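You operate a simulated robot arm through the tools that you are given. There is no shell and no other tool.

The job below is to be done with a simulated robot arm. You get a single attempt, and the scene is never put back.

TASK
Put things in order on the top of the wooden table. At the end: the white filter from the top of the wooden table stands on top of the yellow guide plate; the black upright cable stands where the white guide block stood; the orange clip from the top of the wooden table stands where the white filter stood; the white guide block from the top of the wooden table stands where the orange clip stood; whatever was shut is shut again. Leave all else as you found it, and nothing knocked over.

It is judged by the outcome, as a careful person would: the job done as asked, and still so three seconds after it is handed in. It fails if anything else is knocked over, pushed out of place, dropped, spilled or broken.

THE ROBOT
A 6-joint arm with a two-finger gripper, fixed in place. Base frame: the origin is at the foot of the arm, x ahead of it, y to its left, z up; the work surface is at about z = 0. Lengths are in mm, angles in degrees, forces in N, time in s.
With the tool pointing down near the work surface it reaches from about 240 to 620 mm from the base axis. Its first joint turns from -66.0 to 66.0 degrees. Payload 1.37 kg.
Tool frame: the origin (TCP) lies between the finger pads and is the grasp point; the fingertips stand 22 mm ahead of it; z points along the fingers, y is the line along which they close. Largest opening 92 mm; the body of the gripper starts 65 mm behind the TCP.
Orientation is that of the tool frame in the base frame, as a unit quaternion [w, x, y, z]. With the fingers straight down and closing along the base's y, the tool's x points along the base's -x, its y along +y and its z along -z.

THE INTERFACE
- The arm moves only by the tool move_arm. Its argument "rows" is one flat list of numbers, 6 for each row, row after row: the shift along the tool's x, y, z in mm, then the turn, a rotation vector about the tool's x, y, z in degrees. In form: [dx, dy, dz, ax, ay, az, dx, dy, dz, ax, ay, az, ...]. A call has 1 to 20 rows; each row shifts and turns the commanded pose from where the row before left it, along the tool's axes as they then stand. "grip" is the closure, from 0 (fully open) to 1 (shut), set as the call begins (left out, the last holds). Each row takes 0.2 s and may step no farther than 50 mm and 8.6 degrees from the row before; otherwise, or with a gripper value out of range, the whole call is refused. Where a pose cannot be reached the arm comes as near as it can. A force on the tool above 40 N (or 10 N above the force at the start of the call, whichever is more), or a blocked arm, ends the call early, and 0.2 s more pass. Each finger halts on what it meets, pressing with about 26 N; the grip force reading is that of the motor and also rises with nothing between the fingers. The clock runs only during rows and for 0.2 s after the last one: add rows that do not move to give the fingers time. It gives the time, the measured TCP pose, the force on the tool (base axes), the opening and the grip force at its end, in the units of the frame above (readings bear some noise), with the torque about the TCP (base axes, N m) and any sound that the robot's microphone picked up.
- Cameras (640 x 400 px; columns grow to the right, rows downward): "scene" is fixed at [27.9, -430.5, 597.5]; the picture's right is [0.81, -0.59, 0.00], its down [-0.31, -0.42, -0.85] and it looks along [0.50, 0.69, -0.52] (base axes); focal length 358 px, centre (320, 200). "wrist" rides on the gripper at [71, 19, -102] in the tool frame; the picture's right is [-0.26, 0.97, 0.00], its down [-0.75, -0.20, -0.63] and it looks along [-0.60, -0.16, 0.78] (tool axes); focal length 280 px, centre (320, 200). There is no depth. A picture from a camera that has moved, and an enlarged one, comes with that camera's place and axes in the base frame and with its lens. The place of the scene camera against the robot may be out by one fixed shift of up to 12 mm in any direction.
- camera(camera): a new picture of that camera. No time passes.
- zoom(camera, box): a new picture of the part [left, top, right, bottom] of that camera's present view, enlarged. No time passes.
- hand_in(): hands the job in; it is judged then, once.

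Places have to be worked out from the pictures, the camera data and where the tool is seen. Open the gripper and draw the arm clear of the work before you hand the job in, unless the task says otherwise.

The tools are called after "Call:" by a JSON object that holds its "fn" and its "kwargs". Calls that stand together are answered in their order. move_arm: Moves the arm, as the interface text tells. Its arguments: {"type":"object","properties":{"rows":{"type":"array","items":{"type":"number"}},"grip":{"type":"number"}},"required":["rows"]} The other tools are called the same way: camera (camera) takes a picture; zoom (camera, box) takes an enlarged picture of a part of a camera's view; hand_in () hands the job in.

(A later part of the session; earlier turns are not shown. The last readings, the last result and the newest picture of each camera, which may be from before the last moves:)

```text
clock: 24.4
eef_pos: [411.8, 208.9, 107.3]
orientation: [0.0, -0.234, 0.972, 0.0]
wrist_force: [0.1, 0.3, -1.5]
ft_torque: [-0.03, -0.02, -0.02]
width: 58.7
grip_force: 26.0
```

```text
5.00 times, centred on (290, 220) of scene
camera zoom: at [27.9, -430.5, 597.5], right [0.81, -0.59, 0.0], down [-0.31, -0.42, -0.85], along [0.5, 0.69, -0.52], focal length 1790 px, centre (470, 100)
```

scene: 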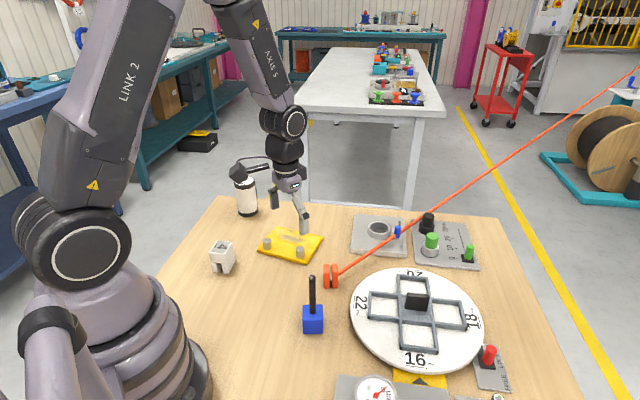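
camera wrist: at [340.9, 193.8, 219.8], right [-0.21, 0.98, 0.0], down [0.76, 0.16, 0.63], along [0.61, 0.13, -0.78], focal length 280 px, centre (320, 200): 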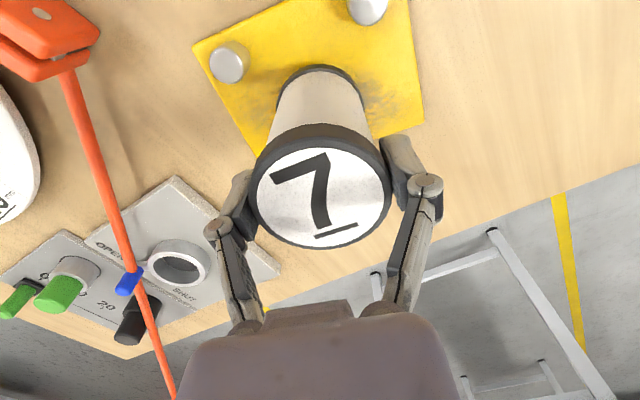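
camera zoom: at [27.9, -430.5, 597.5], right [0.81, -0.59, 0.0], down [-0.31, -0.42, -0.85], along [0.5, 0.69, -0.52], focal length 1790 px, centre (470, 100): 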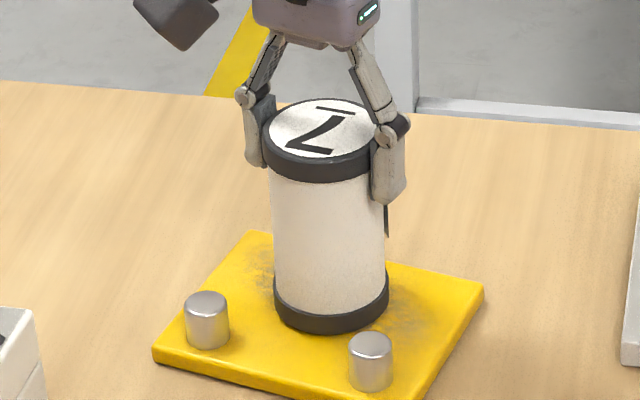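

Still free (-1.5 N is the weight). I continue down in ~1 mm steps until the force changes.

Call:
{"fn": "move_arm", "kwargs": {"rows": [0, 0, 1, 0, 0, 0, 0, 0, 1, 0, 0, 0]}}

Call:
{"fn": "move_arm", "kwargs": {"rows": [0, 0, 1, 0, 0, 0, 0, 0, 0, 0, 0, 0]}}

Call:
{"fn": "move_arm", "kwargs": {"rows": [0, 0, 1, 0, 0, 0, 0, 0, 0, 0, 0, 0]}}

```text
clock: 25.0
eef_pos: [411.2, 210.8, 104.2]
orientation: [0.001, -0.233, 0.972, 0.0]
wrist_force: [-0.4, 0.2, -1.9]
ft_torque: [0.02, -0.04, 0.0]
width: 59.0
grip_force: 26.1
```

```text
clock: 25.6
eef_pos: [411.5, 209.7, 104.5]
orientation: [0.001, -0.234, 0.972, 0.0]
wrist_force: [-4.3, -3.1, 16.1]
ft_torque: [-0.12, 0.21, 0.06]
width: 59.2
grip_force: 25.6
```

```text
clock: 26.2
eef_pos: [412.0, 209.2, 103.3]
orientation: [0.002, -0.233, 0.973, 0.001]
wrist_force: [-0.8, 4.1, 17.2]
ft_torque: [0.14, -0.1, 0.01]
width: 58.9
grip_force: 26.0
```

Contact with the plate (16–17 N). I relieve the pressure by 1.5 mm and then open the fingers.

Call:
{"fn": "move_arm", "kwargs": {"rows": [0, 0, -1, 0, 0, 0, 0, 0, -0.5, 0, 0, 0, 0, 0, 0, 0, 0, 0]}}

Call:
{"fn": "move_arm", "kwargs": {"rows": [0, 0, 0, 0, 0, 0, 0, 0, 0, 0, 0, 0, 0, 0, 0, 0, 0, 0, 0, 0, 0, 0, 0, 0], "grip": 0}}

Call:
{"fn": "zoom", "kwargs": {"camera": "scene", "box": [240, 170, 340, 270]}}

Call:
{"fn": "camera", "kwargs": {"camera": "wrist"}}

```text
clock: 27.0
eef_pos: [411.1, 207.6, 104.1]
orientation: [-0.001, -0.233, 0.972, -0.001]
wrist_force: [0.6, -0.1, -0.5]
ft_torque: [0.0, -0.08, -0.02]
width: 59.0
grip_force: 25.9
```

```text
clock: 28.0
eef_pos: [411.1, 207.7, 104.6]
orientation: [0.0, -0.233, 0.972, 0.0]
wrist_force: [-0.6, -0.5, -0.1]
ft_torque: [-0.04, 0.02, 0.01]
width: 92.1
grip_force: 0.1
```

```text
4.00 times, centred on (290, 220) of scene
camera zoom: at [27.9, -430.5, 597.5], right [0.81, -0.59, 0.0], down [-0.31, -0.42, -0.85], along [0.5, 0.69, -0.52], focal length 1432 px, centre (440, 120)
```

zoom: 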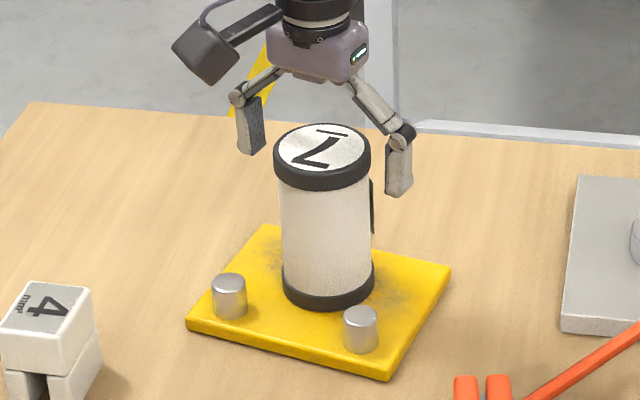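

```text
taken
camera wrist: at [340.4, 192.9, 206.5], right [-0.21, 0.98, 0.0], down [0.76, 0.16, 0.63], along [0.61, 0.13, -0.78], focal length 280 px, centre (320, 200)
```

wrist: 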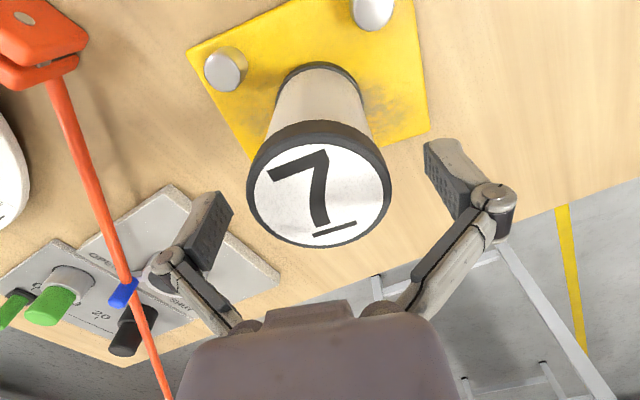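

The filter stands on the plate. I raise straight up, then move above the clip and turn the gripper to close across the widths of its two plates.

Call:
{"fn": "move_arm", "kwargs": {"rows": [0, 0, -20, 0, 0, 0, 0, 0, -40, 0, 0, 0, 0, 0, -40, 0, 0, 0, 0, 0, -15, 0, 0, 0, 16.6, -30.2, 0, 0, 0, 0, 16.6, -30.2, 0, 0, 0, 0, 16.6, -30.2, 0, 0, 0, 0, 16.6, -30.2, 0, 0, 0, 0, 16.6, -30.2, 0, 0, 0, 0, 0, 0, 0, 0, 0, 8.3, 0, 0, 0, 0, 0, 8.3, 0, 0, 0, 0, 0, 8.3, 0, 0, 0, 0, 0, 8.3, 0, 0, 0, 0, 0, 8.3, 0, 0, 0, 0, 0, 8.3, 0, 0, 0, 0, 0, 8.5, 0, 0, 0, 0, 0, 0]}}

Call:
{"fn": "camera", "kwargs": {"camera": "wrist"}}

Call:
{"fn": "camera", "kwargs": {"camera": "scene"}}

```text
clock: 31.6
eef_pos: [407.5, 36.5, 219.1]
orientation: [-0.001, 0.27, 0.963, 0.0]
wrist_force: [0.1, 0.9, -1.1]
ft_torque: [-0.03, 0.02, 0.0]
width: 92.2
grip_force: 0.1
```

```text
taken
camera wrist: at [357.2, 89.3, 321.8], right [0.73, 0.69, 0.0], down [0.54, -0.57, 0.62], along [0.43, -0.45, -0.78], focal length 280 px, centre (320, 200)
```

wrist: 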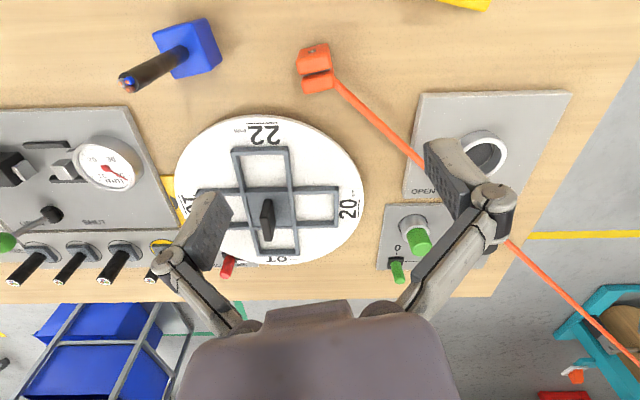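

```text
taken
```

scene: 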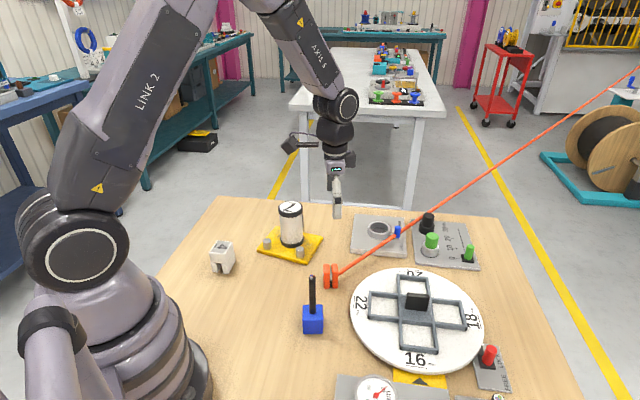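

I enlarge the clip from this new angle to refine its place and orientation.

Call:
{"fn": "zoom", "kwargs": {"camera": "wrist", "box": [260, 20, 400, 120]}}

Call:
{"fn": "zoom", "kwargs": {"camera": "wrist", "box": [380, 80, 640, 400]}}

Call:
{"fn": "zoom", "kwargs": {"camera": "scene", "box": [240, 190, 340, 270]}}

```text
4.00 times, centred on (330, 70) of wrist
camera zoom: at [357.2, 89.3, 321.8], right [0.73, 0.69, 0.0], down [0.54, -0.57, 0.62], along [0.43, -0.45, -0.78], focal length 1122 px, centre (280, 720)
```

zoom: 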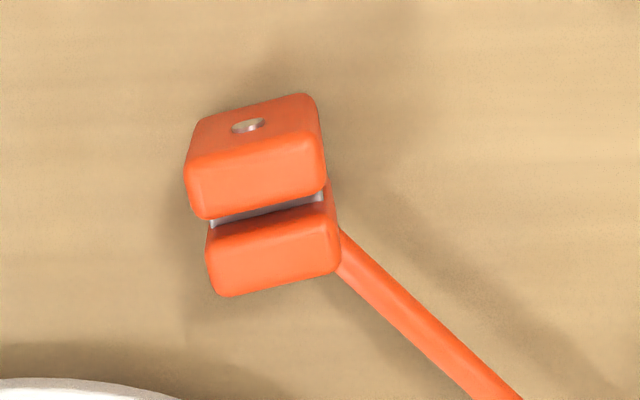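

```text
1.25 times, centred on (510, 240) of wrist
camera zoom: at [357.2, 89.3, 321.8], right [0.73, 0.69, 0.0], down [0.54, -0.57, 0.62], along [0.43, -0.45, -0.78], focal length 350 px, centre (82, 150)
```

zoom: 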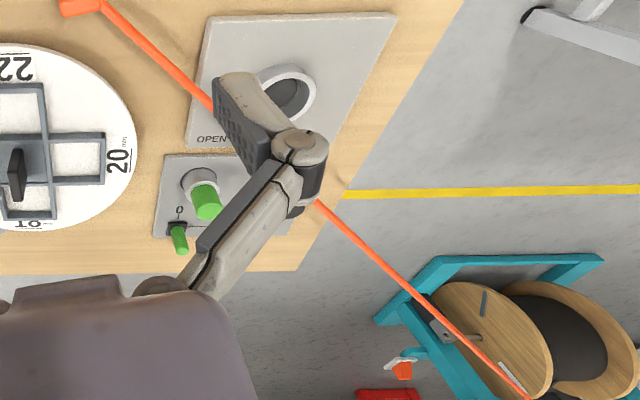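

```text
5.00 times, centred on (290, 230) of scene
camera zoom: at [27.9, -430.5, 597.5], right [0.81, -0.59, 0.0], down [-0.31, -0.42, -0.85], along [0.5, 0.69, -0.52], focal length 1790 px, centre (470, 50)
```

zoom: 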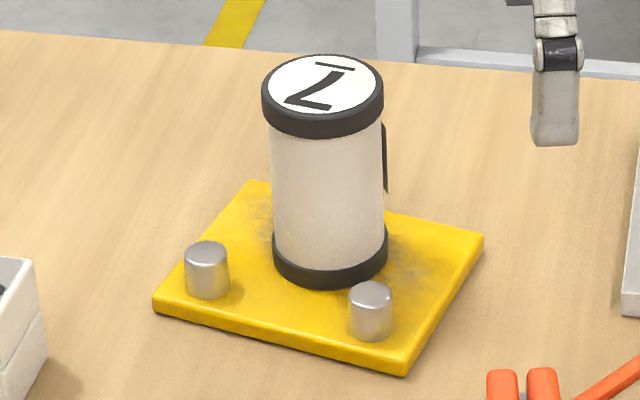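

Clip centre refined to ≈ (404.5,35.6), top at z≈46, its width direction ≈ 56°. I trim position and yaw and come down to just above it.

Call:
{"fn": "move_arm", "kwargs": {"rows": [2, -2, 30, 0, 0, 2.5, 0, 0, 35, 0, 0, 0, 0, 0, 35, 0, 0, 0, 0, 0, 30, 0, 0, 0, 0, 0, 9, 0, 0, 0, 0, 0, 0, 0, 0, 0]}}

Call:
{"fn": "camera", "kwargs": {"camera": "wrist"}}

Call:
{"fn": "zoom", "kwargs": {"camera": "scene", "box": [280, 200, 400, 300]}}

```text
clock: 33.0
eef_pos: [403.9, 35.4, 80.0]
orientation: [0.0, 0.291, 0.957, 0.0]
wrist_force: [-0.7, 1.2, -0.1]
ft_torque: [0.05, 0.0, -0.01]
width: 91.9
grip_force: 0.0
```

```text
taken
camera wrist: at [356.4, 91.1, 182.8], right [0.75, 0.66, 0.0], down [0.51, -0.59, 0.62], along [0.41, -0.47, -0.78], focal length 280 px, centre (320, 200)
```

wrist: 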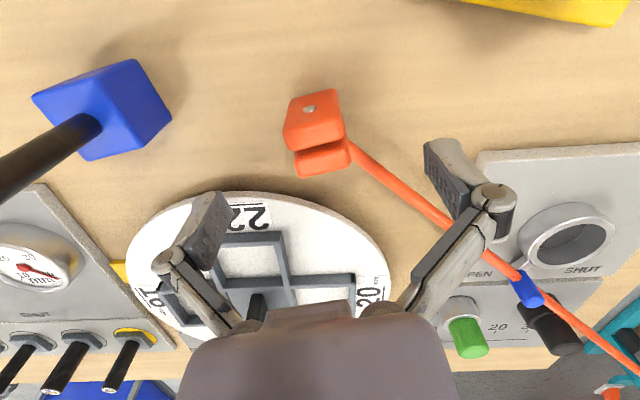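

```text
4.00 times, centred on (340, 250) of scene
camera zoom: at [27.9, -430.5, 597.5], right [0.81, -0.59, 0.0], down [-0.31, -0.42, -0.85], along [0.5, 0.69, -0.52], focal length 1432 px, centre (240, 0)
```

zoom: 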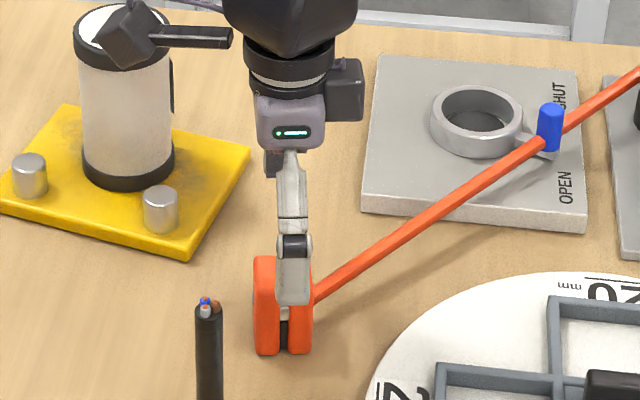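

Call:
{"fn": "zoom", "kwargs": {"camera": "wrist", "box": [260, 70, 400, 190]}}

```text
3.33 times, centred on (330, 130) of wrist
camera zoom: at [356.4, 91.1, 182.8], right [0.75, 0.66, 0.0], down [0.51, -0.59, 0.62], along [0.41, -0.47, -0.78], focal length 935 px, centre (287, 433)
```

zoom: 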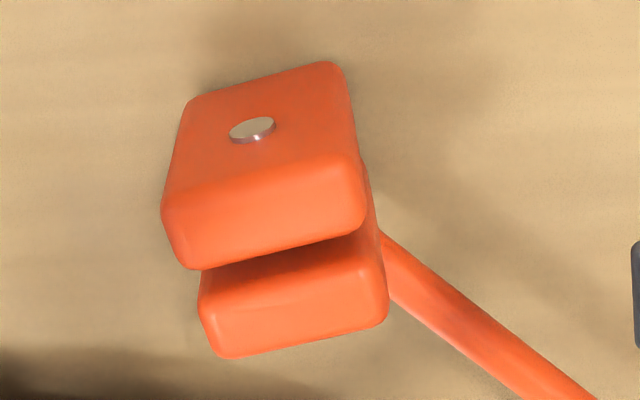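

Centre confirmed at ≈ (404.7,34.7), aligned with the gripper. Descending to z≈29 and then closing.

Call:
{"fn": "move_arm", "kwargs": {"rows": [0, 0, 15, 0, 0, 0, 0, 0, 15, 0, 0, 0, 0, 0, 13, 0, 0, 0, 0, 0, 8, 0, 0, 0, 0, 0, 0, 0, 0, 0]}}

Call:
{"fn": "camera", "kwargs": {"camera": "wrist"}}

```text
clock: 34.2
eef_pos: [404.2, 36.3, 29.1]
orientation: [0.001, 0.291, 0.957, 0.0]
wrist_force: [-0.4, -0.6, 0.4]
ft_torque: [0.04, -0.01, -0.04]
width: 92.2
grip_force: 0.0
```

```text
taken
camera wrist: at [356.7, 90.9, 131.8], right [0.75, 0.66, 0.0], down [0.51, -0.59, 0.63], along [0.41, -0.47, -0.78], focal length 280 px, centre (320, 200)
```

wrist: 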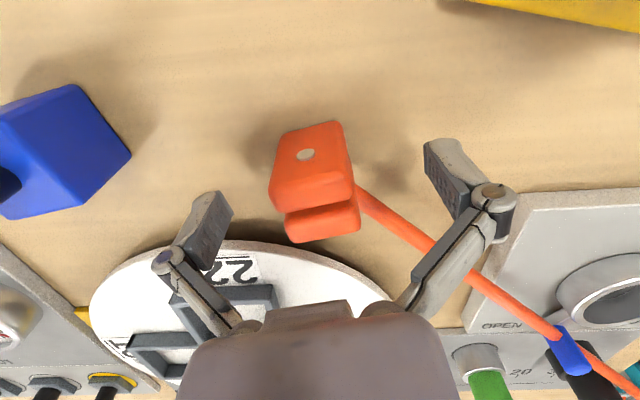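

The clip is between the fingers and the cord is clear of them. Closing.

Call:
{"fn": "move_arm", "kwargs": {"rows": [0, 0, 0, 0, 0, 0, 0, 0, 0, 0, 0, 0, 0, 0, 0, 0, 0, 0, 0, 0, 0, 0, 0, 0, 0, 0, 0, 0, 0, 0, 0, 0, 0, 0, 0, 0], "grip": 1}}

Call:
{"fn": "camera", "kwargs": {"camera": "wrist"}}

```text
clock: 35.6
eef_pos: [405.4, 37.0, 29.7]
orientation: [0.0, 0.291, 0.957, 0.001]
wrist_force: [0.1, -0.7, 4.2]
ft_torque: [-0.01, 0.05, 0.01]
width: 31.1
grip_force: 26.0
```

```text
taken
camera wrist: at [356.7, 90.9, 132.1], right [0.75, 0.66, 0.0], down [0.51, -0.59, 0.63], along [0.41, -0.47, -0.78], focal length 280 px, centre (320, 200)
```

wrist: 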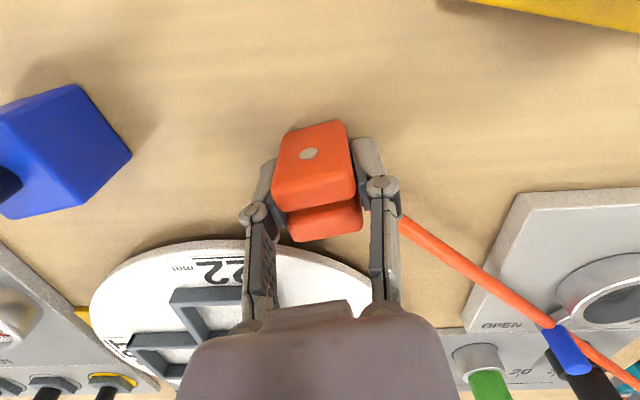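

Gripped at 31 mm. I lift slowly and watch the force for any pull from the cord.

Call:
{"fn": "move_arm", "kwargs": {"rows": [0, 0, -1, 0, 0, 0, 0, 0, -2, 0, 0, 0, 0, 0, -2, 0, 0, 0, 0, 0, 0, 0, 0, 0]}}

Call:
{"fn": "move_arm", "kwargs": {"rows": [0, 0, -4, 0, 0, 0, 0, 0, -6, 0, 0, 0, 0, 0, -8, 0, 0, 0, 0, 0, 0, 0, 0, 0]}}

Call:
{"fn": "camera", "kwargs": {"camera": "scene"}}

Call:
{"fn": "camera", "kwargs": {"camera": "wrist"}}

```text
clock: 36.6
eef_pos: [404.2, 35.9, 34.3]
orientation: [0.0, 0.291, 0.957, 0.0]
wrist_force: [-0.1, -0.4, -0.9]
ft_torque: [0.0, 0.0, 0.0]
width: 30.9
grip_force: 25.4
```

```text
clock: 37.6
eef_pos: [403.3, 36.4, 53.0]
orientation: [-0.001, 0.291, 0.957, 0.0]
wrist_force: [-0.6, -0.4, -0.1]
ft_torque: [0.0, -0.05, 0.0]
width: 31.0
grip_force: 25.7
```

```text
taken
```

scene: 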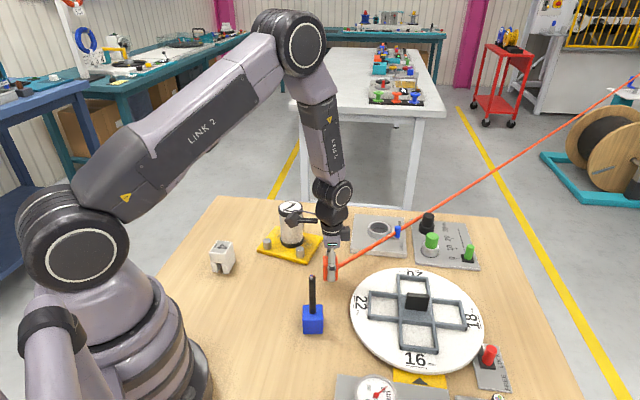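

```text
taken
camera wrist: at [356.0, 91.5, 154.8], right [0.75, 0.66, 0.0], down [0.51, -0.59, 0.62], along [0.41, -0.47, -0.78], focal length 280 px, centre (320, 200)
```

wrist: 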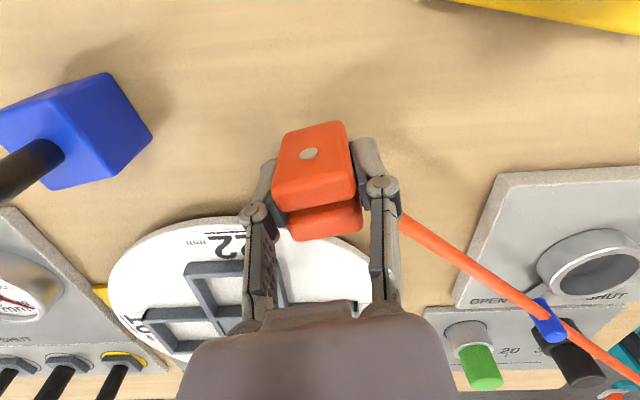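

The clip lifts freely, no pull felt. The far part of the cord seems to have shifted a bit; I look closer at how it behaves.

Call:
{"fn": "zoom", "kwargs": {"camera": "scene", "box": [320, 40, 640, 300]}}

Call:
{"fn": "zoom", "kwargs": {"camera": "scene", "box": [540, 50, 640, 150]}}

Call:
{"fn": "zoom", "kwargs": {"camera": "scene", "box": [300, 200, 460, 300]}}

```text
1.54 times, centred on (480, 170) of scene
camera zoom: at [27.9, -430.5, 597.5], right [0.81, -0.59, 0.0], down [-0.31, -0.42, -0.85], along [0.5, 0.69, -0.52], focal length 551 px, centre (74, 246)
```

zoom: 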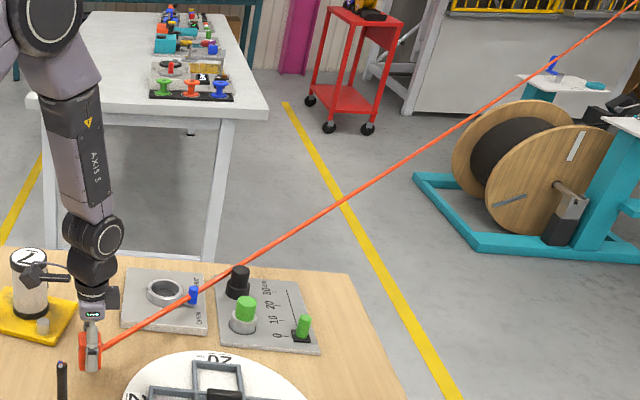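

```text
4.00 times, centred on (590, 100) of scene
camera zoom: at [27.9, -430.5, 597.5], right [0.81, -0.59, 0.0], down [-0.31, -0.42, -0.85], along [0.5, 0.69, -0.52], focal length 1432 px, centre (-760, 600)
```

zoom: 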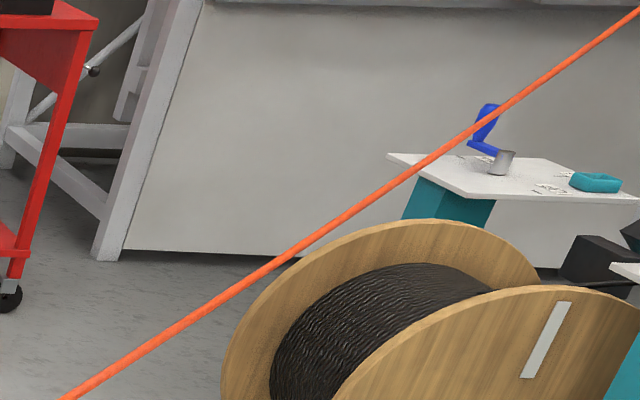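

```text
4.00 times, centred on (380, 250) of scene
camera zoom: at [27.9, -430.5, 597.5], right [0.81, -0.59, 0.0], down [-0.31, -0.42, -0.85], along [0.5, 0.69, -0.52], focal length 1432 px, centre (80, 0)
```

zoom: 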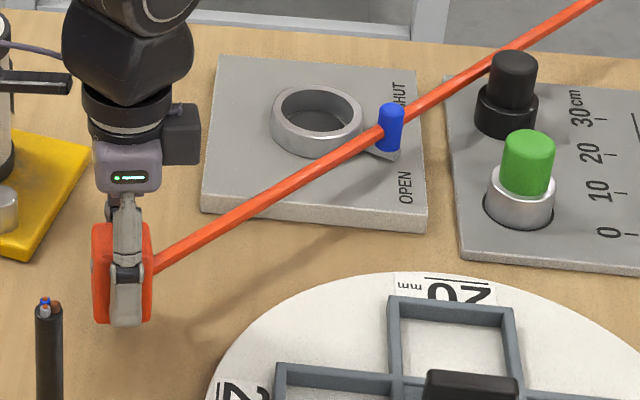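

The cord behaves like a slack rope. I use an off-centre zoom to see where it is anchored beyond the right edge of the view.

Call:
{"fn": "zoom", "kwargs": {"camera": "scene", "box": [600, 0, 640, 400]}}

Call:
{"fn": "zoom", "kwargs": {"camera": "scene", "box": [630, 0, 640, 160]}}

Call:
{"fn": "zoom", "kwargs": {"camera": "scene", "box": [380, 215, 412, 245]}}

```text
1.00 times, centred on (620, 200) of scene (not enlarged: the box is as wide or as high as the picture)
camera zoom: at [27.9, -430.5, 597.5], right [0.81, -0.59, 0.0], down [-0.31, -0.42, -0.85], along [0.5, 0.69, -0.52], focal length 358 px, centre (20, 200)
```

zoom: 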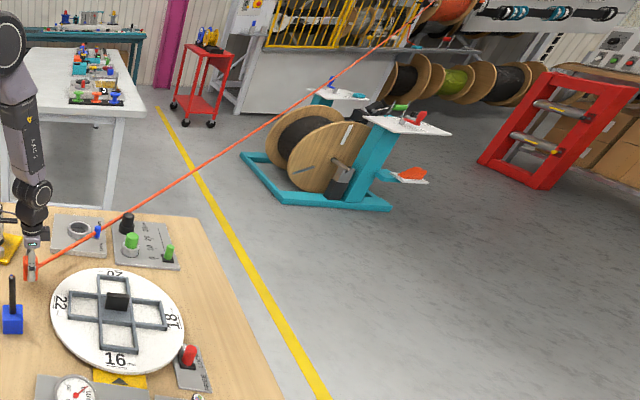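

```text
2.50 times, centred on (635, 80) of scene
camera zoom: at [27.9, -430.5, 597.5], right [0.81, -0.59, 0.0], down [-0.31, -0.42, -0.85], along [0.5, 0.69, -0.52], focal length 895 px, centre (-468, 500)
```

zoom: 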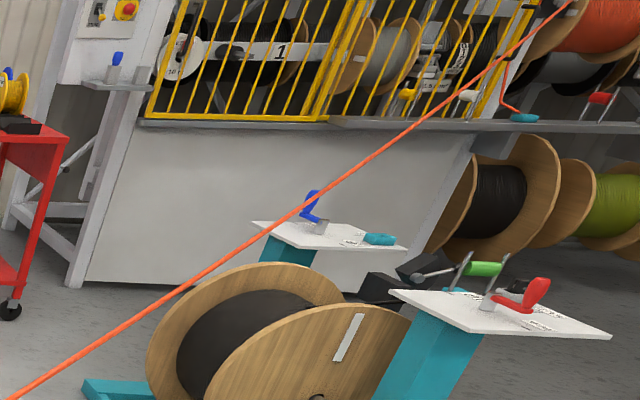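

```text
13.33 times, centred on (396, 230) of scene
camera zoom: at [27.9, -430.5, 597.5], right [0.81, -0.59, 0.0], down [-0.31, -0.42, -0.85], along [0.5, 0.69, -0.52], focal length 4773 px, centre (-693, -200)
```

zoom: 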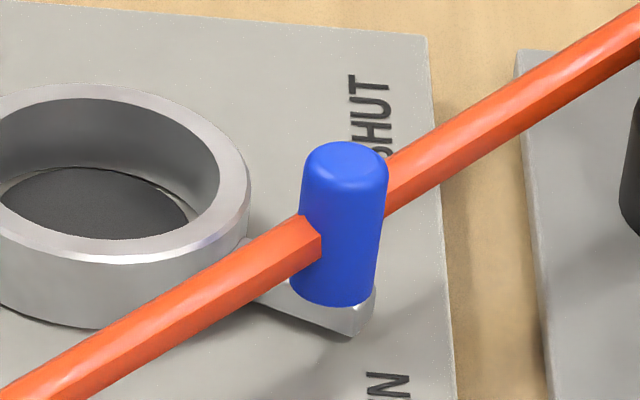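

The cord is just drawn straight through the peg (a visual lead from a far orange reel), and there's no pull, so I only keep clear of it. I raise the clip to z≈183 and carry it over to the filter's old place.

Call:
{"fn": "move_arm", "kwargs": {"rows": [0, 0, -20, 0, 0, 0, 0, 0, -35, 0, 0, 0, 0, 0, -40, 0, 0, 0, 0, 0, -35, 0, 0, 0, 10, 13.6, 0, 0, 0, 0, 18.9, 25.65, 0, 0, 0, 0, 18.9, 25.65, 0, 0, 0, 0, 0, 0, 0, 0, 0, 0]}}

Call:
{"fn": "camera", "kwargs": {"camera": "scene"}}

```text
clock: 39.4
eef_pos: [400.7, 115.2, 182.7]
orientation: [0.0, 0.291, 0.957, 0.001]
wrist_force: [0.2, -0.3, -1.1]
ft_torque: [-0.02, -0.03, 0.0]
width: 31.4
grip_force: 26.2
```

```text
taken
```

scene: 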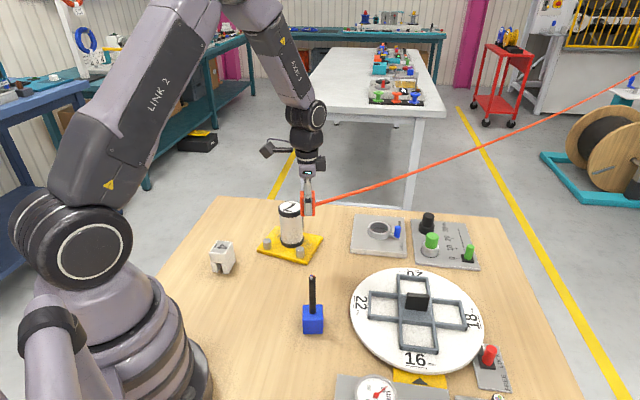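

Clear so far: the clip is at z≈183, well above the filter. Continuing to the filter's old place.

Call:
{"fn": "move_arm", "kwargs": {"rows": [10, 13.6, 0, 0, 0, 0, 18.9, 25.65, 0, 0, 0, 0, 18.9, 25.65, 0, 0, 0, 0, 18.9, 25.65, 0, 0, 0, 0, 18.9, 25.65, 0, 0, 0, 0, 18.9, 25.65, 0, 0, 0, 0, 18.9, 25.65, 0, 0, 0, 0, 18.9, 25.65, 0, 0, 0, 0, 18.9, 25.65, 0, 0, 0, 0, 14, 19, 0, 0, 0, 0, 4, 6, 0, 0, 0, 0, 0, 0, 0, 0, 0, 0, 0, 0, 0, 0, 0, 0]}}

Call:
{"fn": "camera", "kwargs": {"camera": "scene"}}

Call:
{"fn": "camera", "kwargs": {"camera": "wrist"}}

```text
clock: 42.2
eef_pos: [386.4, 419.5, 181.9]
orientation: [0.0, 0.291, 0.957, 0.0]
wrist_force: [0.5, -0.5, -0.9]
ft_torque: [-0.01, 0.03, 0.01]
width: 31.2
grip_force: 25.7
```

```text
taken
```

scene: 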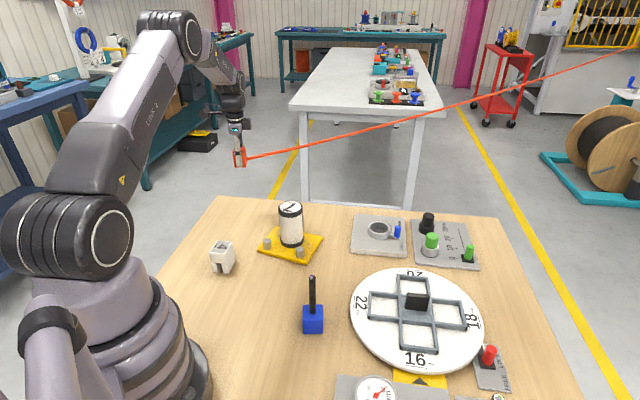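

```text
taken
camera wrist: at [338.1, 474.2, 284.1], right [0.75, 0.66, 0.0], down [0.51, -0.59, 0.62], along [0.41, -0.47, -0.78], focal length 280 px, centre (320, 200)
```

wrist: 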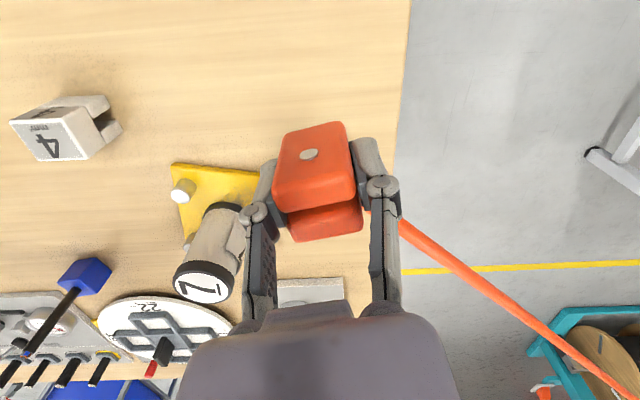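

I'm over the filter's old place (387.5,417.7). Lowering to ~10 mm above the table.

Call:
{"fn": "move_arm", "kwargs": {"rows": [-0.5, -0.8, 25, 0, 0, 0, 0, 0, 35, 0, 0, 0, 0, 0, 35, 0, 0, 0, 0, 0, 30, 0, 0, 0, 0, 0, 15, 0, 0, 0, 0, 0, 0, 0, 0, 0]}}

Call:
{"fn": "move_arm", "kwargs": {"rows": [0, 0, 4, 0, 0, 0, 0, 0, 4, 0, 0, 0, 0, 0, 0, 0, 0, 0]}}

Call:
{"fn": "zoom", "kwargs": {"camera": "scene", "box": [200, 150, 300, 250]}}

```text
clock: 43.6
eef_pos: [387.3, 417.5, 42.6]
orientation: [-0.001, 0.292, 0.957, 0.0]
wrist_force: [0.4, 0.0, -0.1]
ft_torque: [0.01, 0.02, 0.04]
width: 31.5
grip_force: 26.2
```

```text
clock: 44.4
eef_pos: [386.7, 416.8, 35.5]
orientation: [0.001, 0.291, 0.957, 0.0]
wrist_force: [0.2, 0.5, -0.7]
ft_torque: [0.02, -0.01, 0.05]
width: 31.4
grip_force: 26.0
```

```text
4.00 times, centred on (250, 200) of scene
camera zoom: at [27.9, -430.5, 597.5], right [0.81, -0.59, 0.0], down [-0.31, -0.42, -0.85], along [0.5, 0.69, -0.52], focal length 1432 px, centre (600, 200)
```

zoom: 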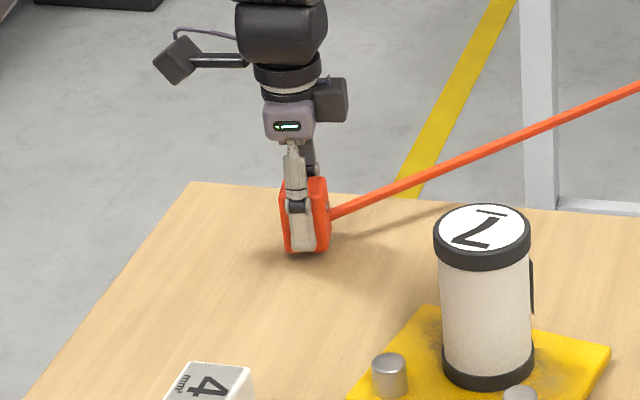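

About 6 mm to go; I lower in small steps until contact.

Call:
{"fn": "move_arm", "kwargs": {"rows": [0, 0, 2, 0, 0, 0, 0, 0, 1.5, 0, 0, 0, 0, 0, 0, 0, 0, 0]}}

Call:
{"fn": "move_arm", "kwargs": {"rows": [0, 0, 1, 0, 0, 0, 0, 0, 0, 0, 0, 0]}}

Call:
{"fn": "move_arm", "kwargs": {"rows": [0, 0, 1, 0, 0, 0, 0, 0, 0, 0, 0, 0]}}

```text
clock: 45.2
eef_pos: [386.4, 418.4, 30.9]
orientation: [0.0, 0.291, 0.957, 0.0]
wrist_force: [0.1, 0.6, -1.1]
ft_torque: [-0.02, 0.0, 0.04]
width: 31.2
grip_force: 26.3
```

```text
clock: 45.8
eef_pos: [386.1, 416.9, 29.6]
orientation: [0.0, 0.291, 0.957, 0.0]
wrist_force: [-0.3, 0.3, 1.1]
ft_torque: [0.0, 0.01, 0.0]
width: 31.1
grip_force: 25.8
```

```text
clock: 46.4
eef_pos: [385.5, 417.5, 30.5]
orientation: [0.001, 0.29, 0.957, 0.001]
wrist_force: [-4.5, -3.9, 17.1]
ft_torque: [-0.11, 0.17, 0.01]
width: 31.1
grip_force: 25.8
```

Contact made (17 N). I back off 1 mm and open.

Call:
{"fn": "move_arm", "kwargs": {"rows": [0, 0, -1, 0, 0, 0, 0, 0, 0, 0, 0, 0]}}

Call:
{"fn": "move_arm", "kwargs": {"rows": [0, 0, 0, 0, 0, 0, 0, 0, 0, 0, 0, 0, 0, 0, 0, 0, 0, 0, 0, 0, 0, 0, 0, 0, 0, 0, 0, 0, 0, 0], "grip": 0}}

Call:
{"fn": "zoom", "kwargs": {"camera": "scene", "box": [200, 150, 300, 250]}}

Call:
{"fn": "camera", "kwargs": {"camera": "wrist"}}

```text
clock: 47.0
eef_pos: [387.2, 418.0, 30.1]
orientation: [0.001, 0.29, 0.957, 0.001]
wrist_force: [1.1, 2.5, 7.0]
ft_torque: [0.08, -0.02, 0.01]
width: 31.3
grip_force: 25.8
```

```text
clock: 48.2
eef_pos: [387.0, 417.0, 29.6]
orientation: [0.0, 0.291, 0.957, 0.0]
wrist_force: [-0.6, -0.3, 0.1]
ft_torque: [-0.03, 0.0, -0.02]
width: 91.7
grip_force: 0.0
```

```text
4.00 times, centred on (250, 200) of scene
camera zoom: at [27.9, -430.5, 597.5], right [0.81, -0.59, 0.0], down [-0.31, -0.42, -0.85], along [0.5, 0.69, -0.52], focal length 1432 px, centre (600, 200)
```

zoom: 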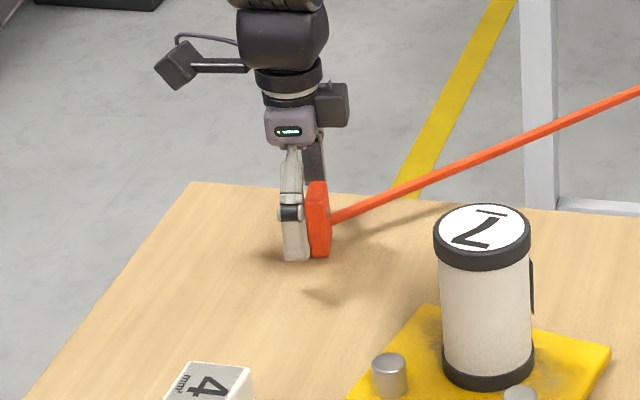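

```text
taken
camera wrist: at [339.1, 472.1, 132.0], right [0.75, 0.66, 0.0], down [0.51, -0.59, 0.62], along [0.41, -0.47, -0.78], focal length 280 px, centre (320, 200)
```

wrist: 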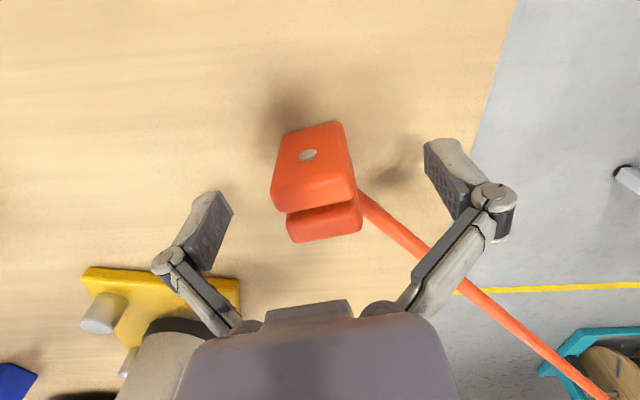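

The clip stands in the filter's place. I rise straight up and travel to above the white block, turning to match its edges.

Call:
{"fn": "move_arm", "kwargs": {"rows": [0, 0, -15, 0, 0, 0, 0, 0, -35, 0, 0, 0, 0, 0, -45, 0, 0, 0, 0, 0, -45, 0, 0, 0, 0, 0, -10, 0, 0, 0, 4.1, -39.7, 0, 0, 0, 0, 4.1, -39.7, 0, 0, 0, 0, 4.1, -39.7, 0, 0, 0, 0, 4.1, -39.7, 0, 0, 0, 0, 4.1, -39.7, 0, 0, 0, 0, 4.1, -39.7, 0, 0, 0, 0, 0, 0, 0, 0, 0, 6.6, 0, 0, 0, 0, 0, 6.6, 0, 0, 0, 0, 0, 0]}}

Call:
{"fn": "camera", "kwargs": {"camera": "wrist"}}

Call:
{"fn": "camera", "kwargs": {"camera": "scene"}}

```text
clock: 51.2
eef_pos: [234.4, 232.8, 178.6]
orientation: [0.0, 0.399, 0.917, 0.0]
wrist_force: [0.0, -0.5, 0.2]
ft_torque: [0.0, -0.03, 0.01]
width: 92.0
grip_force: 0.1
```

```text
taken
camera wrist: at [200.4, 297.2, 280.7], right [0.88, 0.47, 0.0], down [0.36, -0.69, 0.62], along [0.29, -0.55, -0.78], focal length 280 px, centre (320, 200)
```

wrist: 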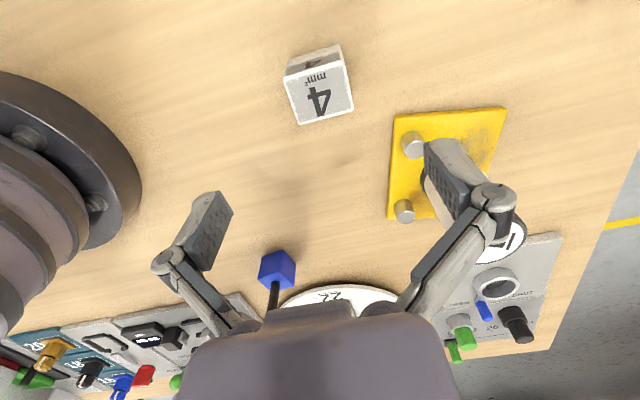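

```text
taken
```

scene: 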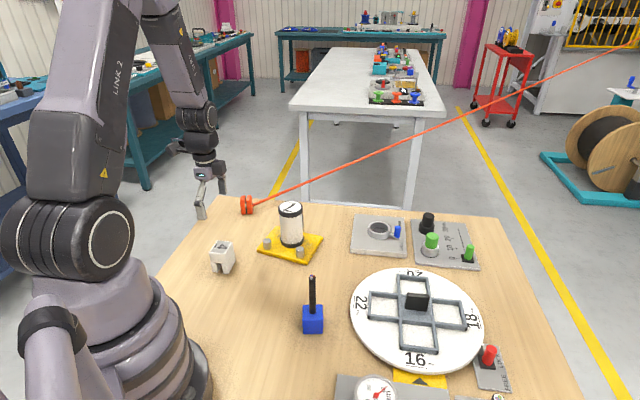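

The clip and cord look fine in the scene view. I enlarge the block in the wrist view to refine its position and angle.

Call:
{"fn": "zoom", "kwargs": {"camera": "wrist", "box": [260, 30, 380, 140]}}

Call:
{"fn": "zoom", "kwargs": {"camera": "scene", "box": [220, 170, 300, 230]}}

```text
3.64 times, centred on (320, 85) of wrist
camera zoom: at [200.4, 297.2, 280.7], right [0.88, 0.47, 0.0], down [0.36, -0.69, 0.62], along [0.29, -0.55, -0.78], focal length 1020 px, centre (320, 618)
```

zoom: 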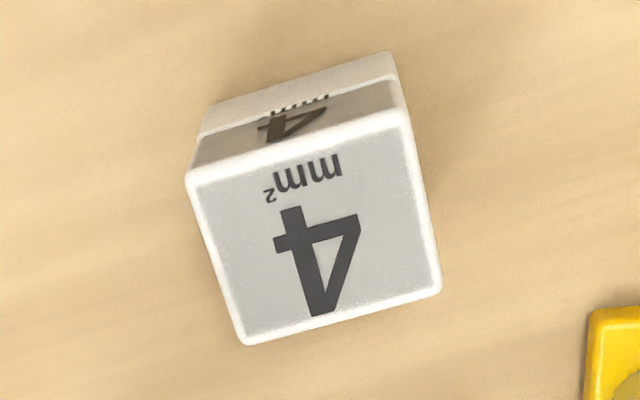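

```text
6.67 times, centred on (260, 200) of scene
camera zoom: at [27.8, -430.5, 597.5], right [0.81, -0.59, 0.0], down [-0.31, -0.42, -0.85], along [0.5, 0.69, -0.52], focal length 2387 px, centre (720, 200)
```

zoom: 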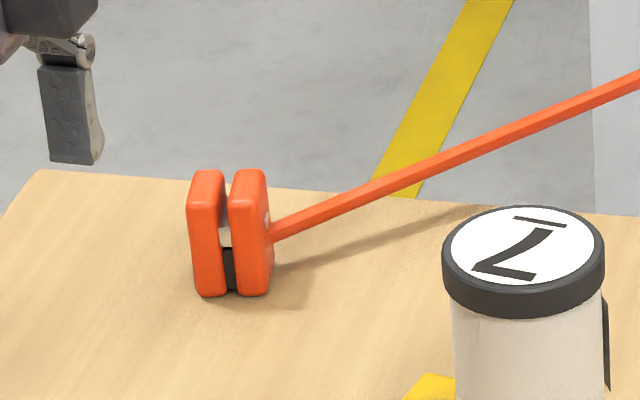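

Block centre ≈ (234.4,232.3), long axis at 43.5°, aligned with the gripper. Descending to just above it, then to grasp height.

Call:
{"fn": "move_arm", "kwargs": {"rows": [0, 0, 30, 0, 0, 0, 0, 0, 35, 0, 0, 0, 0, 0, 23, 0, 0, 0, 0, 0, 0, 0, 0, 0]}}

Call:
{"fn": "camera", "kwargs": {"camera": "wrist"}}

Call:
{"fn": "zoom", "kwargs": {"camera": "scene", "box": [160, 180, 280, 300]}}

```text
clock: 52.2
eef_pos: [233.9, 233.8, 92.4]
orientation: [0.0, 0.398, 0.917, 0.0]
wrist_force: [-0.1, 0.9, -0.4]
ft_torque: [-0.03, -0.02, -0.02]
width: 91.7
grip_force: 0.1
```

```text
taken
camera wrist: at [200.2, 298.5, 194.1], right [0.88, 0.47, 0.0], down [0.36, -0.69, 0.62], along [0.29, -0.55, -0.78], focal length 280 px, centre (320, 200)
```

wrist: 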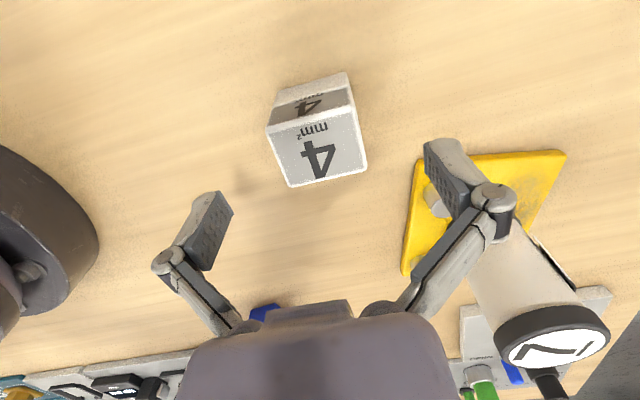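

```text
3.33 times, centred on (220, 240) of scene
camera zoom: at [27.9, -430.5, 597.5], right [0.81, -0.59, 0.0], down [-0.31, -0.42, -0.85], along [0.5, 0.69, -0.52], focal length 1193 px, centre (653, 67)
```

zoom: 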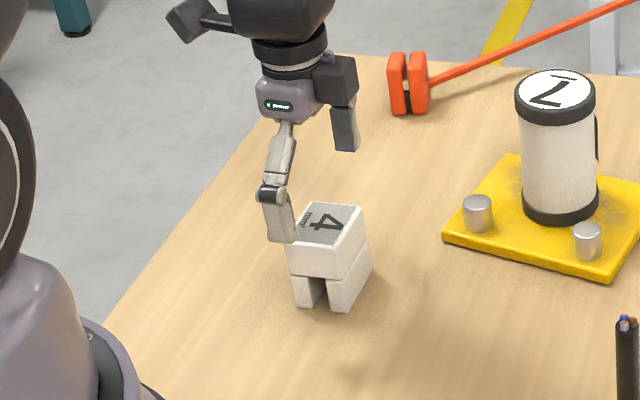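

Well centred. Down to z≈36, then close.

Call:
{"fn": "move_arm", "kwargs": {"rows": [0, 0, 16, 0, 0, 0, 0, 0, 16, 0, 0, 0, 0, 0, 14, 0, 0, 0, 0, 0, 9, 0, 0, 0, 0, 0, 0, 0, 0, 0]}}

Call:
{"fn": "move_arm", "kwargs": {"rows": [0, 0, 0, 0, 0, 0, 0, 0, 0, 0, 0, 0, 0, 0, 0, 0, 0, 0, 0, 0, 0, 0, 0, 0, 0, 0, 0, 0, 0, 0], "grip": 1}}

Call:
{"fn": "camera", "kwargs": {"camera": "wrist"}}

```text
clock: 53.4
eef_pos: [234.5, 233.1, 38.1]
orientation: [0.0, 0.399, 0.917, 0.0]
wrist_force: [-0.7, -0.3, -0.3]
ft_torque: [0.04, -0.01, -0.04]
width: 92.1
grip_force: 0.0
```

```text
clock: 54.6
eef_pos: [233.6, 233.4, 38.6]
orientation: [0.0, 0.4, 0.917, 0.0]
wrist_force: [-1.0, -0.5, 6.6]
ft_torque: [0.05, -0.01, 0.0]
width: 47.6
grip_force: 25.9
```

```text
taken
camera wrist: at [199.7, 298.0, 140.3], right [0.88, 0.47, 0.0], down [0.36, -0.69, 0.62], along [0.29, -0.55, -0.78], focal length 280 px, centre (320, 200)
```

wrist: 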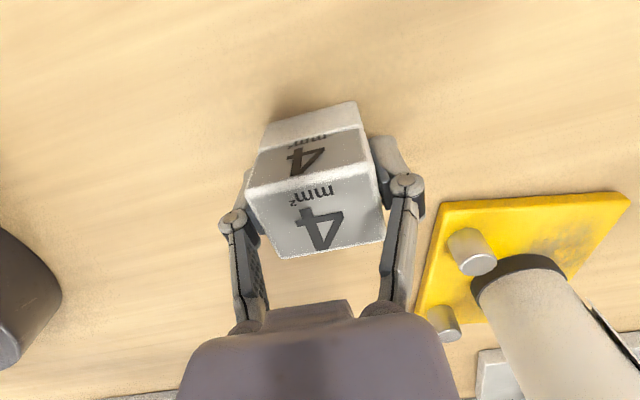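

Gripped at 47.6 mm. Slow small lift first to see that the whole block comes along.

Call:
{"fn": "move_arm", "kwargs": {"rows": [0, 0, -1, 0, 0, 0, 0, 0, -1, 0, 0, 0, 0, 0, -2, 0, 0, 0, 0, 0, -2, 0, 0, 0, 0, 0, -3, 0, 0, 0, 0, 0, 0, 0, 0, 0]}}

Call:
{"fn": "zoom", "kwargs": {"camera": "scene", "box": [180, 200, 280, 300]}}

Call:
{"fn": "camera", "kwargs": {"camera": "wrist"}}

```text
clock: 56.0
eef_pos: [234.1, 233.1, 46.8]
orientation: [0.0, 0.399, 0.917, 0.0]
wrist_force: [0.7, -0.2, -1.5]
ft_torque: [0.0, 0.0, 0.02]
width: 47.8
grip_force: 26.0
```

```text
4.00 times, centred on (230, 250) of scene
camera zoom: at [27.9, -430.5, 597.5], right [0.81, -0.59, 0.0], down [-0.31, -0.42, -0.85], along [0.5, 0.69, -0.52], focal length 1432 px, centre (680, 0)
```

zoom: 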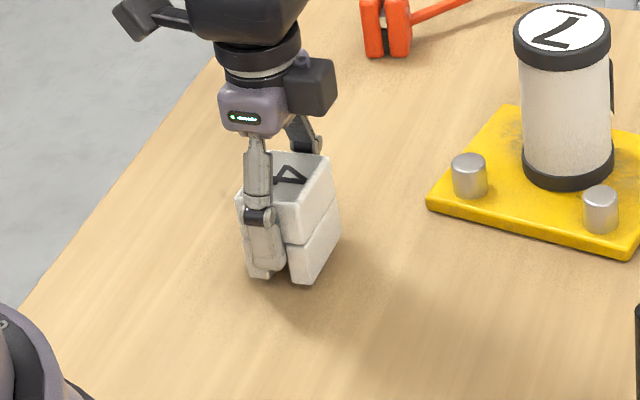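

```text
taken
camera wrist: at [200.0, 297.7, 148.7], right [0.88, 0.47, 0.0], down [0.36, -0.69, 0.62], along [0.29, -0.55, -0.78], focal length 280 px, centre (320, 200)
```

wrist: 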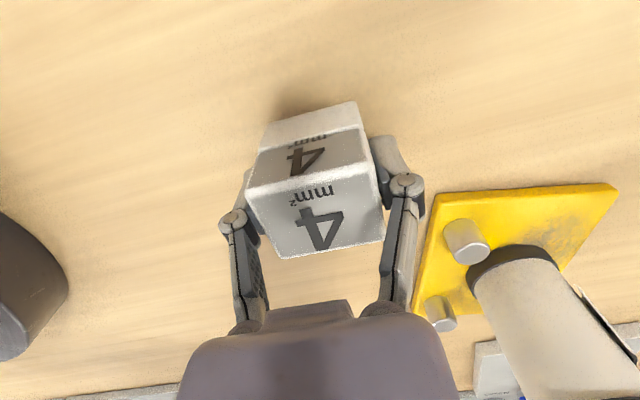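

The whole block comes up cleanly (~1.5 N). I raise it to z≈190 and carry it to the clip's old place (404.7,34.7).

Call:
{"fn": "move_arm", "kwargs": {"rows": [0, 0, -10, 0, 0, 0, 0, 0, -25, 0, 0, 0, 0, 0, -35, 0, 0, 0, 0, 0, -40, 0, 0, 0, 0, 0, -33, 0, 0, 0, -13, -0.5, 0, 0, 0, 0, -26, -1.1, 0, 0, 0, 0, -28, -1.1, 0, 0, 0, 0, -28, -1.1, 0, 0, 0, 0, -28, -1.1, 0, 0, 0, 0, -28, -1.1, 0, 0, 0, 0, -28, -1.2, 0, 0, 0, 0, -28, -1.2, 0, 0, 0, 0, -28, -1.2, 0, 0, 0, 0, -16, -0.6, 0, 0, 0, 0, -9.8, -0.5, 0, 0, 0, 0, 0, 0, 0, 0, 0, 0, 0, 0, 0, 0, 0, 0]}}

Call:
{"fn": "camera", "kwargs": {"camera": "scene"}}

Call:
{"fn": "camera", "kwargs": {"camera": "wrist"}}

```text
clock: 59.8
eef_pos: [405.0, 33.8, 189.3]
orientation: [0.0, 0.399, 0.917, 0.0]
wrist_force: [-0.3, 0.5, -1.2]
ft_torque: [0.02, -0.03, -0.05]
width: 48.1
grip_force: 26.3
```

```text
taken
```

scene: 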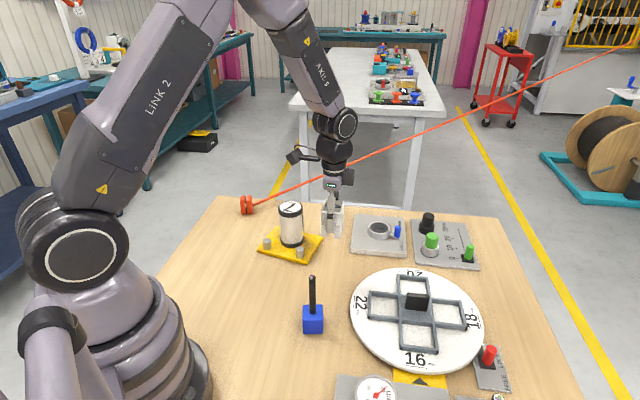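

```text
taken
camera wrist: at [370.5, 98.6, 290.8], right [0.88, 0.47, 0.0], down [0.36, -0.69, 0.62], along [0.29, -0.55, -0.78], focal length 280 px, centre (320, 200)
```

wrist: 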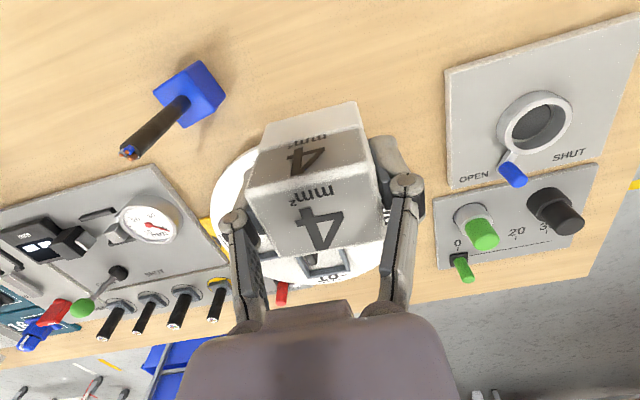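

I'm above the clip's old spot. Lowering toward the table, then in small steps to contact (expected near z≈38.5).

Call:
{"fn": "move_arm", "kwargs": {"rows": [0.9, 0.2, 25, 0, 0, 0, 0, 0, 40, 0, 0, 0, 0, 0, 40, 0, 0, 0, 0, 0, 25, 0, 0, 0, 0, 0, 12, 0, 0, 0, 0, 0, 0, 0, 0, 0]}}

Call:
{"fn": "zoom", "kwargs": {"camera": "scene", "box": [280, 210, 400, 310]}}

Call:
{"fn": "camera", "kwargs": {"camera": "wrist"}}

```text
clock: 61.2
eef_pos: [401.2, 35.9, 45.9]
orientation: [0.0, 0.399, 0.917, 0.0]
wrist_force: [-0.7, -0.1, -0.1]
ft_torque: [0.01, 0.03, 0.01]
width: 47.9
grip_force: 26.7
```

```text
4.00 times, centred on (340, 260) of scene
camera zoom: at [27.9, -430.5, 597.5], right [0.81, -0.59, 0.0], down [-0.31, -0.42, -0.85], along [0.5, 0.69, -0.52], focal length 1432 px, centre (240, -40)
```

zoom: 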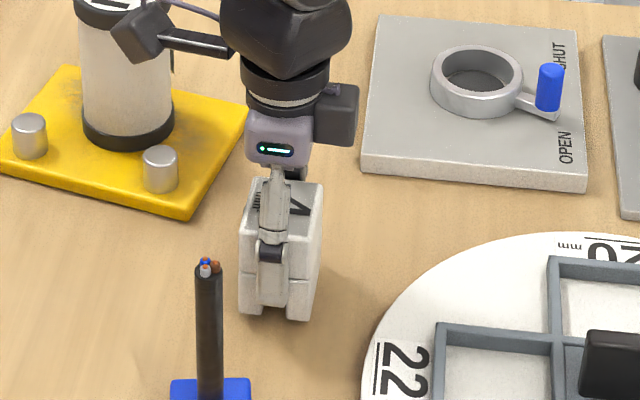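

```text
taken
camera wrist: at [368.2, 100.2, 148.0], right [0.88, 0.47, 0.0], down [0.36, -0.69, 0.62], along [0.29, -0.55, -0.78], focal length 280 px, centre (320, 200)
```

wrist: 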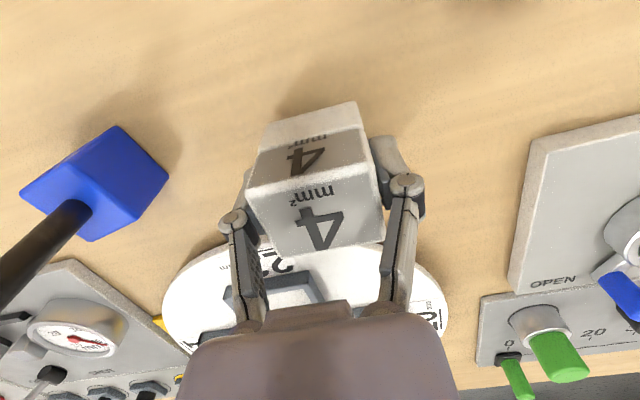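

Position is within ~2 mm (I trim +1.5 mm in x), and the block is ~7 mm above the table. Lowering in small steps.

Call:
{"fn": "move_arm", "kwargs": {"rows": [-1, 1.1, 2, 0, 0, 0, 0, 0, 2, 0, 0, 0, 0, 0, 1, 0, 0, 0, 0, 0, 0, 0, 0, 0]}}

Call:
{"fn": "move_arm", "kwargs": {"rows": [0, 0, 1, 0, 0, 0, 0, 0, 0, 0, 0, 0]}}

Call:
{"fn": "move_arm", "kwargs": {"rows": [0, 0, 1, 0, 0, 0, 0, 0, 0, 0, 0, 0]}}

```text
clock: 62.2
eef_pos: [404.0, 35.4, 41.2]
orientation: [0.0, 0.399, 0.917, 0.0]
wrist_force: [0.7, -0.8, -1.1]
ft_torque: [0.05, 0.03, -0.01]
width: 47.6
grip_force: 25.6
```

```text
clock: 62.8
eef_pos: [403.9, 34.7, 41.2]
orientation: [0.0, 0.4, 0.917, 0.0]
wrist_force: [1.0, 0.2, -1.0]
ft_torque: [-0.04, -0.01, -0.02]
width: 47.7
grip_force: 25.8
```

```text
clock: 63.4
eef_pos: [405.4, 34.7, 39.9]
orientation: [0.0, 0.399, 0.917, 0.001]
wrist_force: [-0.4, -0.2, -0.9]
ft_torque: [-0.02, 0.03, -0.03]
width: 47.7
grip_force: 26.2
```

Call:
{"fn": "move_arm", "kwargs": {"rows": [0, 0, 1, 0, 0, 0, 0, 0, 0, 0, 0, 0]}}

Call:
{"fn": "move_arm", "kwargs": {"rows": [0, 0, 0.7, 0, 0, 0, 0, 0, 0, 0, 0, 0]}}

```text
clock: 64.0
eef_pos: [405.6, 36.4, 39.7]
orientation: [0.0, 0.399, 0.917, 0.0]
wrist_force: [-0.3, 0.7, -2.2]
ft_torque: [-0.01, 0.02, -0.03]
width: 47.9
grip_force: 26.0
```

```text
clock: 64.6
eef_pos: [404.1, 35.5, 37.9]
orientation: [0.0, 0.398, 0.917, 0.0]
wrist_force: [-1.5, 0.3, 5.8]
ft_torque: [0.0, 0.02, -0.03]
width: 47.6
grip_force: 25.8
```

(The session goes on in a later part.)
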